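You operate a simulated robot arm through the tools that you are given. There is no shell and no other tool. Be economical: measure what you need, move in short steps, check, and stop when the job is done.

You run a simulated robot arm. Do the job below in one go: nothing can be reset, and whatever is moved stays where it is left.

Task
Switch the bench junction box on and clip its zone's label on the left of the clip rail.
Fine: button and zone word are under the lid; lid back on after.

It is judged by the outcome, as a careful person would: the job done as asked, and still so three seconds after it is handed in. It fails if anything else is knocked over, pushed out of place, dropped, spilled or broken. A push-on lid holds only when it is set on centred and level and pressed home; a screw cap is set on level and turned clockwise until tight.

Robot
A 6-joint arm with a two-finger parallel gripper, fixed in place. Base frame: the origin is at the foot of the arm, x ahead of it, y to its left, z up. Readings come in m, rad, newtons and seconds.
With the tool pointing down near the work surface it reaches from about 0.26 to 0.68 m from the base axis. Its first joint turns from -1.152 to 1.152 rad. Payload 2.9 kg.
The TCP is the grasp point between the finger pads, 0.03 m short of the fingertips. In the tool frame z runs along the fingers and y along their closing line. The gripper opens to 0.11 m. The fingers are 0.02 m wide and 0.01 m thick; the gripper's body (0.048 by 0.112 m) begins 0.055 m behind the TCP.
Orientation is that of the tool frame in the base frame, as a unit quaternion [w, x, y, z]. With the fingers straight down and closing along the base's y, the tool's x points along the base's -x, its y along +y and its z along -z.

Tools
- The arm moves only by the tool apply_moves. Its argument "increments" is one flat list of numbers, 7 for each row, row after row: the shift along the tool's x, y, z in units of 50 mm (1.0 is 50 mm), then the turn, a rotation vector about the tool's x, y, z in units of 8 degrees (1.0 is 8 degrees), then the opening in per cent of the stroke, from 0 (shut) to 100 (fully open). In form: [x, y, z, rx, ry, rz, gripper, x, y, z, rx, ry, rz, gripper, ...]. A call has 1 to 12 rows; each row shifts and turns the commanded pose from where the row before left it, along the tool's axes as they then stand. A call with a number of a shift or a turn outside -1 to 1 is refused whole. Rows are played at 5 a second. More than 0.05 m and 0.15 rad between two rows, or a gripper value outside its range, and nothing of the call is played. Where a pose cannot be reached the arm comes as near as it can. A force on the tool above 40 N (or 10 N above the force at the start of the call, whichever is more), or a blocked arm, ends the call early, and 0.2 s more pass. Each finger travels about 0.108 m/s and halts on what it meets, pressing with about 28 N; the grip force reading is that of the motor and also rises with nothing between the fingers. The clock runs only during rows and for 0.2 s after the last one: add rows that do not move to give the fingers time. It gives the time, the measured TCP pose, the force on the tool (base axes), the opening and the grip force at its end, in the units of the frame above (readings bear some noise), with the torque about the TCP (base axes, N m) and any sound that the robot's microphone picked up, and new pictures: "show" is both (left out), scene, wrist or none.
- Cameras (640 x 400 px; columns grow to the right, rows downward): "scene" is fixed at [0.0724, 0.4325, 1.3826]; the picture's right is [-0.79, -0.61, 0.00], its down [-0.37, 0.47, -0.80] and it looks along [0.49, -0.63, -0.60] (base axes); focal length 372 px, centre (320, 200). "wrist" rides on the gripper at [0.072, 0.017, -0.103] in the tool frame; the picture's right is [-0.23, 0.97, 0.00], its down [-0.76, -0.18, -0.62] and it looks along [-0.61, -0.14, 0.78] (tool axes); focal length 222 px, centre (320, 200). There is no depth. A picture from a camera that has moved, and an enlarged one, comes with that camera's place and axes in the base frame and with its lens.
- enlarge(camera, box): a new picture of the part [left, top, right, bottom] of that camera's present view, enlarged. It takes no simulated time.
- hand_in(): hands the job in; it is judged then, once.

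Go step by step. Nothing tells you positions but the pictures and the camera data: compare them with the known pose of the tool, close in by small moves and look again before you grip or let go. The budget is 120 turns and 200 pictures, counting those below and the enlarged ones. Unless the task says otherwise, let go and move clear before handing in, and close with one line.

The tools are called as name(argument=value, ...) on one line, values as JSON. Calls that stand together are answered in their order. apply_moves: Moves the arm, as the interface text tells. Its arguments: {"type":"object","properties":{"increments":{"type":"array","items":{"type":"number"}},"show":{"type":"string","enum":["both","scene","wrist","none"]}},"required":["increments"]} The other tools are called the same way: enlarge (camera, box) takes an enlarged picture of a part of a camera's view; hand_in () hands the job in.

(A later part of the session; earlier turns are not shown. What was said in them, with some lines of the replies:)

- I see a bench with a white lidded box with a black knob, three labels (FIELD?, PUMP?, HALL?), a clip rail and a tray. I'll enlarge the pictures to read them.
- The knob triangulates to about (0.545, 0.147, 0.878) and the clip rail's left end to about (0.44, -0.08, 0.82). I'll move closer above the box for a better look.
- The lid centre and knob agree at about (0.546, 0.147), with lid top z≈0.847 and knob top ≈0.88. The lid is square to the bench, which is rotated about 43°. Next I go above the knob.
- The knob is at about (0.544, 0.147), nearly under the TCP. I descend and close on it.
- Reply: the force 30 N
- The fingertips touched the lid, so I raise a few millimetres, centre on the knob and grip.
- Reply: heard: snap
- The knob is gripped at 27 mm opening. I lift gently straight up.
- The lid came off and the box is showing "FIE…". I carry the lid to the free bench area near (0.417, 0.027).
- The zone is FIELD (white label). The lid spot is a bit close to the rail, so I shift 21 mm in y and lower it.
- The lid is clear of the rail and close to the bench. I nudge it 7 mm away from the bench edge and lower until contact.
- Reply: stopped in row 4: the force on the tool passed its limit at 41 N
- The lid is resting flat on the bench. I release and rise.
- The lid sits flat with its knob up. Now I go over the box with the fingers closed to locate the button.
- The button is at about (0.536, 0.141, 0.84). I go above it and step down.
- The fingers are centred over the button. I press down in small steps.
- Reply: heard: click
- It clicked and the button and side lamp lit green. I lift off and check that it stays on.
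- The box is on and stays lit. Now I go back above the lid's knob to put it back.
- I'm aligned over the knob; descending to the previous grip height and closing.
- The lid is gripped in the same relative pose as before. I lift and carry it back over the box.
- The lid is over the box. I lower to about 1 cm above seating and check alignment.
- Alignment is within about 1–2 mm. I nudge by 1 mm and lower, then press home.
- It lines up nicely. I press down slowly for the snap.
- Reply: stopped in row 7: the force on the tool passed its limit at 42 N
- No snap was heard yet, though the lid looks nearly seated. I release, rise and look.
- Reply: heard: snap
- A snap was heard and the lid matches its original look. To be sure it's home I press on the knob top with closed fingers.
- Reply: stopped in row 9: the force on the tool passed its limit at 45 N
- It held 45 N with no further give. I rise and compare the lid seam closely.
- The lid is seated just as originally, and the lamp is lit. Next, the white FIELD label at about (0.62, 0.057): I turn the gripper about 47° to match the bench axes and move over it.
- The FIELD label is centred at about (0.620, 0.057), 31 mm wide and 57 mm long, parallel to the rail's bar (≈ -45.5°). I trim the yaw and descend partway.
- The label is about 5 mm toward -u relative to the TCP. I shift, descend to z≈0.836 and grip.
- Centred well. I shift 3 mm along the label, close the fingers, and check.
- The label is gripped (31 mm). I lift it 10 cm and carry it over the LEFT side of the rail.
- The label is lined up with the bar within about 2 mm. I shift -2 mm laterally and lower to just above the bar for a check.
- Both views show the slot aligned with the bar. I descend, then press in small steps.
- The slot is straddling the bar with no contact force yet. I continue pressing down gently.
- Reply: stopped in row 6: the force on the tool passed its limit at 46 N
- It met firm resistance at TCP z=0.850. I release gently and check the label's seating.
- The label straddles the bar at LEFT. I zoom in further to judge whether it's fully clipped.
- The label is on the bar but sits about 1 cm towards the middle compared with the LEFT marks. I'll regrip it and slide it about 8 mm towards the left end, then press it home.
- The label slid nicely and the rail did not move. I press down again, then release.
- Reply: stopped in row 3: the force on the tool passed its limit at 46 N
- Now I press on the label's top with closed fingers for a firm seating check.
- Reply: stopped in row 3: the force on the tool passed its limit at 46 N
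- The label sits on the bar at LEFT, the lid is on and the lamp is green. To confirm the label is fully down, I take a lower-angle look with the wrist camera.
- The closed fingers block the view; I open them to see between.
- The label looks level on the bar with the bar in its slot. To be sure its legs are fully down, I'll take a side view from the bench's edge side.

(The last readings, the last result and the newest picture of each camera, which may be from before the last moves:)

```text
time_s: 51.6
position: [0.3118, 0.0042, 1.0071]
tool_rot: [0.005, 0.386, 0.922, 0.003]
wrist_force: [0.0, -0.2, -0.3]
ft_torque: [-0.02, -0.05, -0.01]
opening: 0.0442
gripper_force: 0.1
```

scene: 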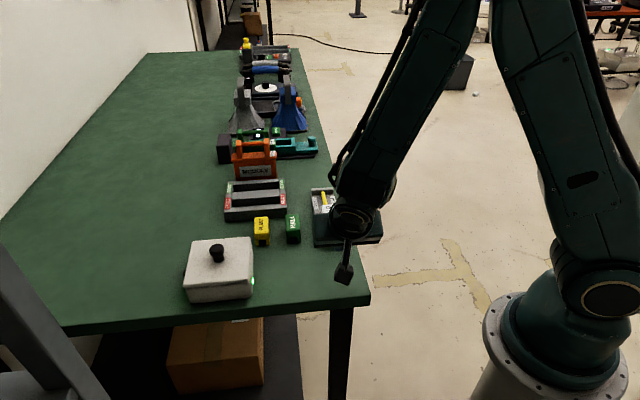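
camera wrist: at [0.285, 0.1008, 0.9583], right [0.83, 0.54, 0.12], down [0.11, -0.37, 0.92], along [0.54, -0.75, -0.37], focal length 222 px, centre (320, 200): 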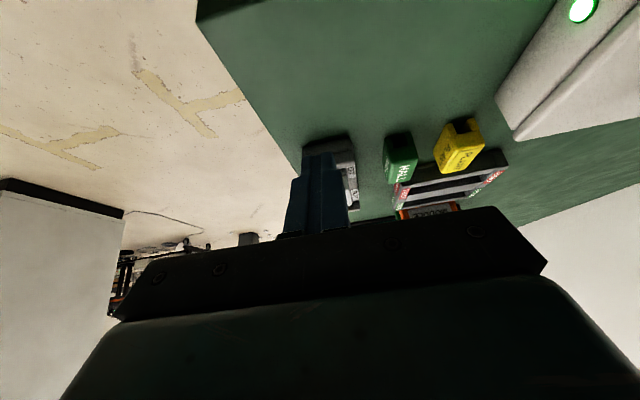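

Now I yaw by -90°.

apply_moves(increments=[0, 0, 0, 0, 0, -0.9375, 90, 0, 0, 0, 0, 0, -0.9375, 90, 0, 0, 0, 0, 0, -0.9375, 90, 0, 0, 0, 0, 0, -0.9375, 90, 0, 0, 0, 0, 0, -0.9375, 90, 0, 0, 0, 0, 0, -0.9375, 90, 0, 0, 0, 0, 0, -0.9375, 90, 0, 0, 0, 0, 0, -0.9375, 90, 0, 0, 0, 0, 0, -0.9375, 90, 0, 0, 0, 0, 0, -0.9375, 90, 0, 0, 0, 0, 0, -0.9375, 90, 0, 0, 0, 0, 0, -0.9375, 90], show="wrist")

```text
time_s: 54.2
position: [0.3127, 0.006, 1.0043]
tool_rot: [0.006, -0.38, 0.925, -0.001]
wrist_force: [-0.7, 0.1, -1.0]
ft_torque: [-0.05, 0.03, -0.02]
opening: 0.0992
gripper_force: 0.0
camera wrist: at [0.2492, -0.0344, 1.107], right [-0.52, 0.85, 0.0], down [0.66, 0.41, 0.63], along [0.54, 0.33, -0.78], focal length 222 px, centre (320, 200)
```

wrist: 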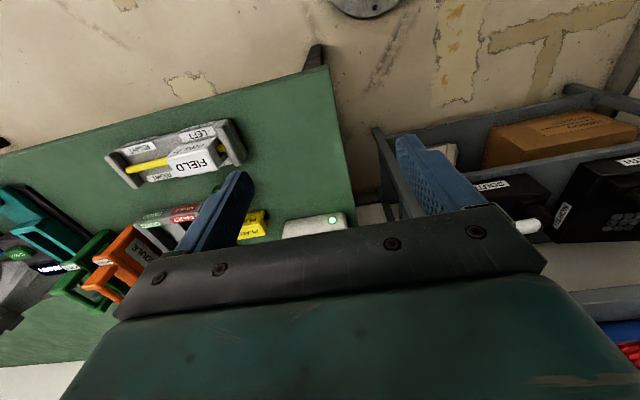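

Now I move to the side and tilt to look horizontally.

apply_moves(increments=[0.41, -0.71, 0, 0, 0, 0, 90, 0.41, -0.71, 0, 0, 0, 0, 90, 0.41, -0.71, 0, 0, 0, 0, 90, 0.41, -0.71, 0, 0, 0, 0, 90, 0.41, -0.71, 0, 0, 0, 0, 90, 0, 0, 0, 0, -0.94, 0, 90, 0, 0, 0, 0, -0.94, 0, 90, 0, 0, 0, 0, -0.94, 0, 90, 0, 0, 0, 0, -0.94, 0, 90, 0.25, 0, 0.43, 0, 0, 0, 90, 0.25, 0, 0.43, 0, 0, 0, 90, 0, 0, 0, 0, 0, 0, 90])

enlarge(camera="wrist", box=[240, 60, 400, 200])

```text
time_s: 56.8
position: [0.3655, -0.194, 0.9559]
tool_rot: [0.246, -0.365, 0.893, 0.097]
wrist_force: [0.2, 0.5, -0.2]
ft_torque: [-0.01, 0.02, -0.02]
opening: 0.099
gripper_force: 0.0
camera wrist: at [0.2716, -0.2636, 1.0076], right [-0.54, 0.83, 0.11], down [0.36, 0.11, 0.93], along [0.76, 0.54, -0.36], focal length 222 px, centre (320, 200)
```

scene: 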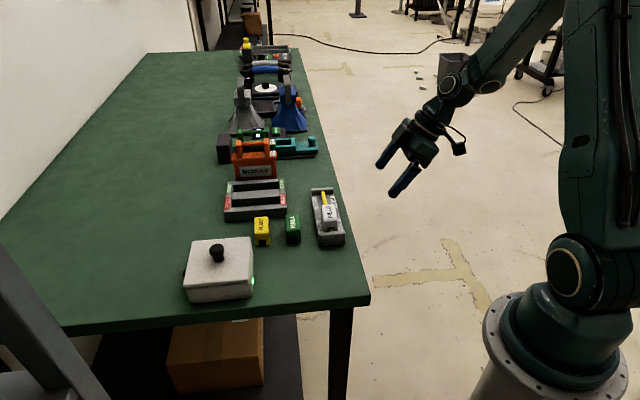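
wrist: 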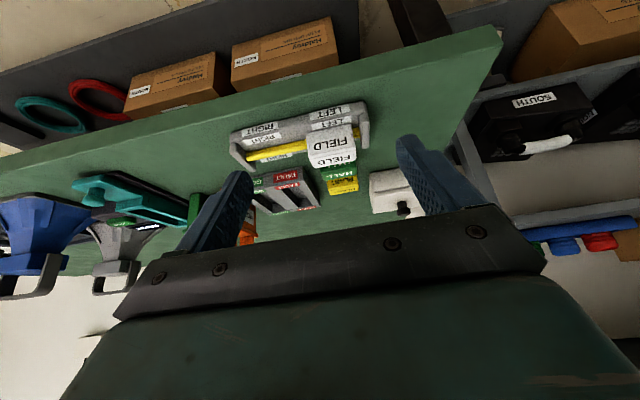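

```text
2.86 times, centred on (320, 130) of wrist
camera zoom: at [0.2716, -0.2636, 1.0076], right [-0.54, 0.83, 0.11], down [0.36, 0.11, 0.93], along [0.76, 0.54, -0.36], focal length 635 px, centre (320, 400)
```

zoom: 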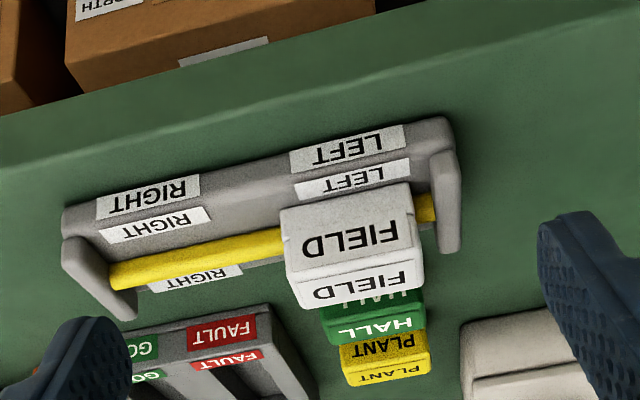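

The side view shows the FIELD label level and fully down over the bar between the LEFT marks. The lid is on, the lamp is green, and the arm is clear, so I hand in.

hand_in()

```text
The job is handed in.
```

The junction box is switched on with its green lamp lit, the lid is back on, and the white FIELD label sits over the bar at the left of the clip rail. The label is level and didn't move when pressed at about 46 N, but I heard no snap when it went on.
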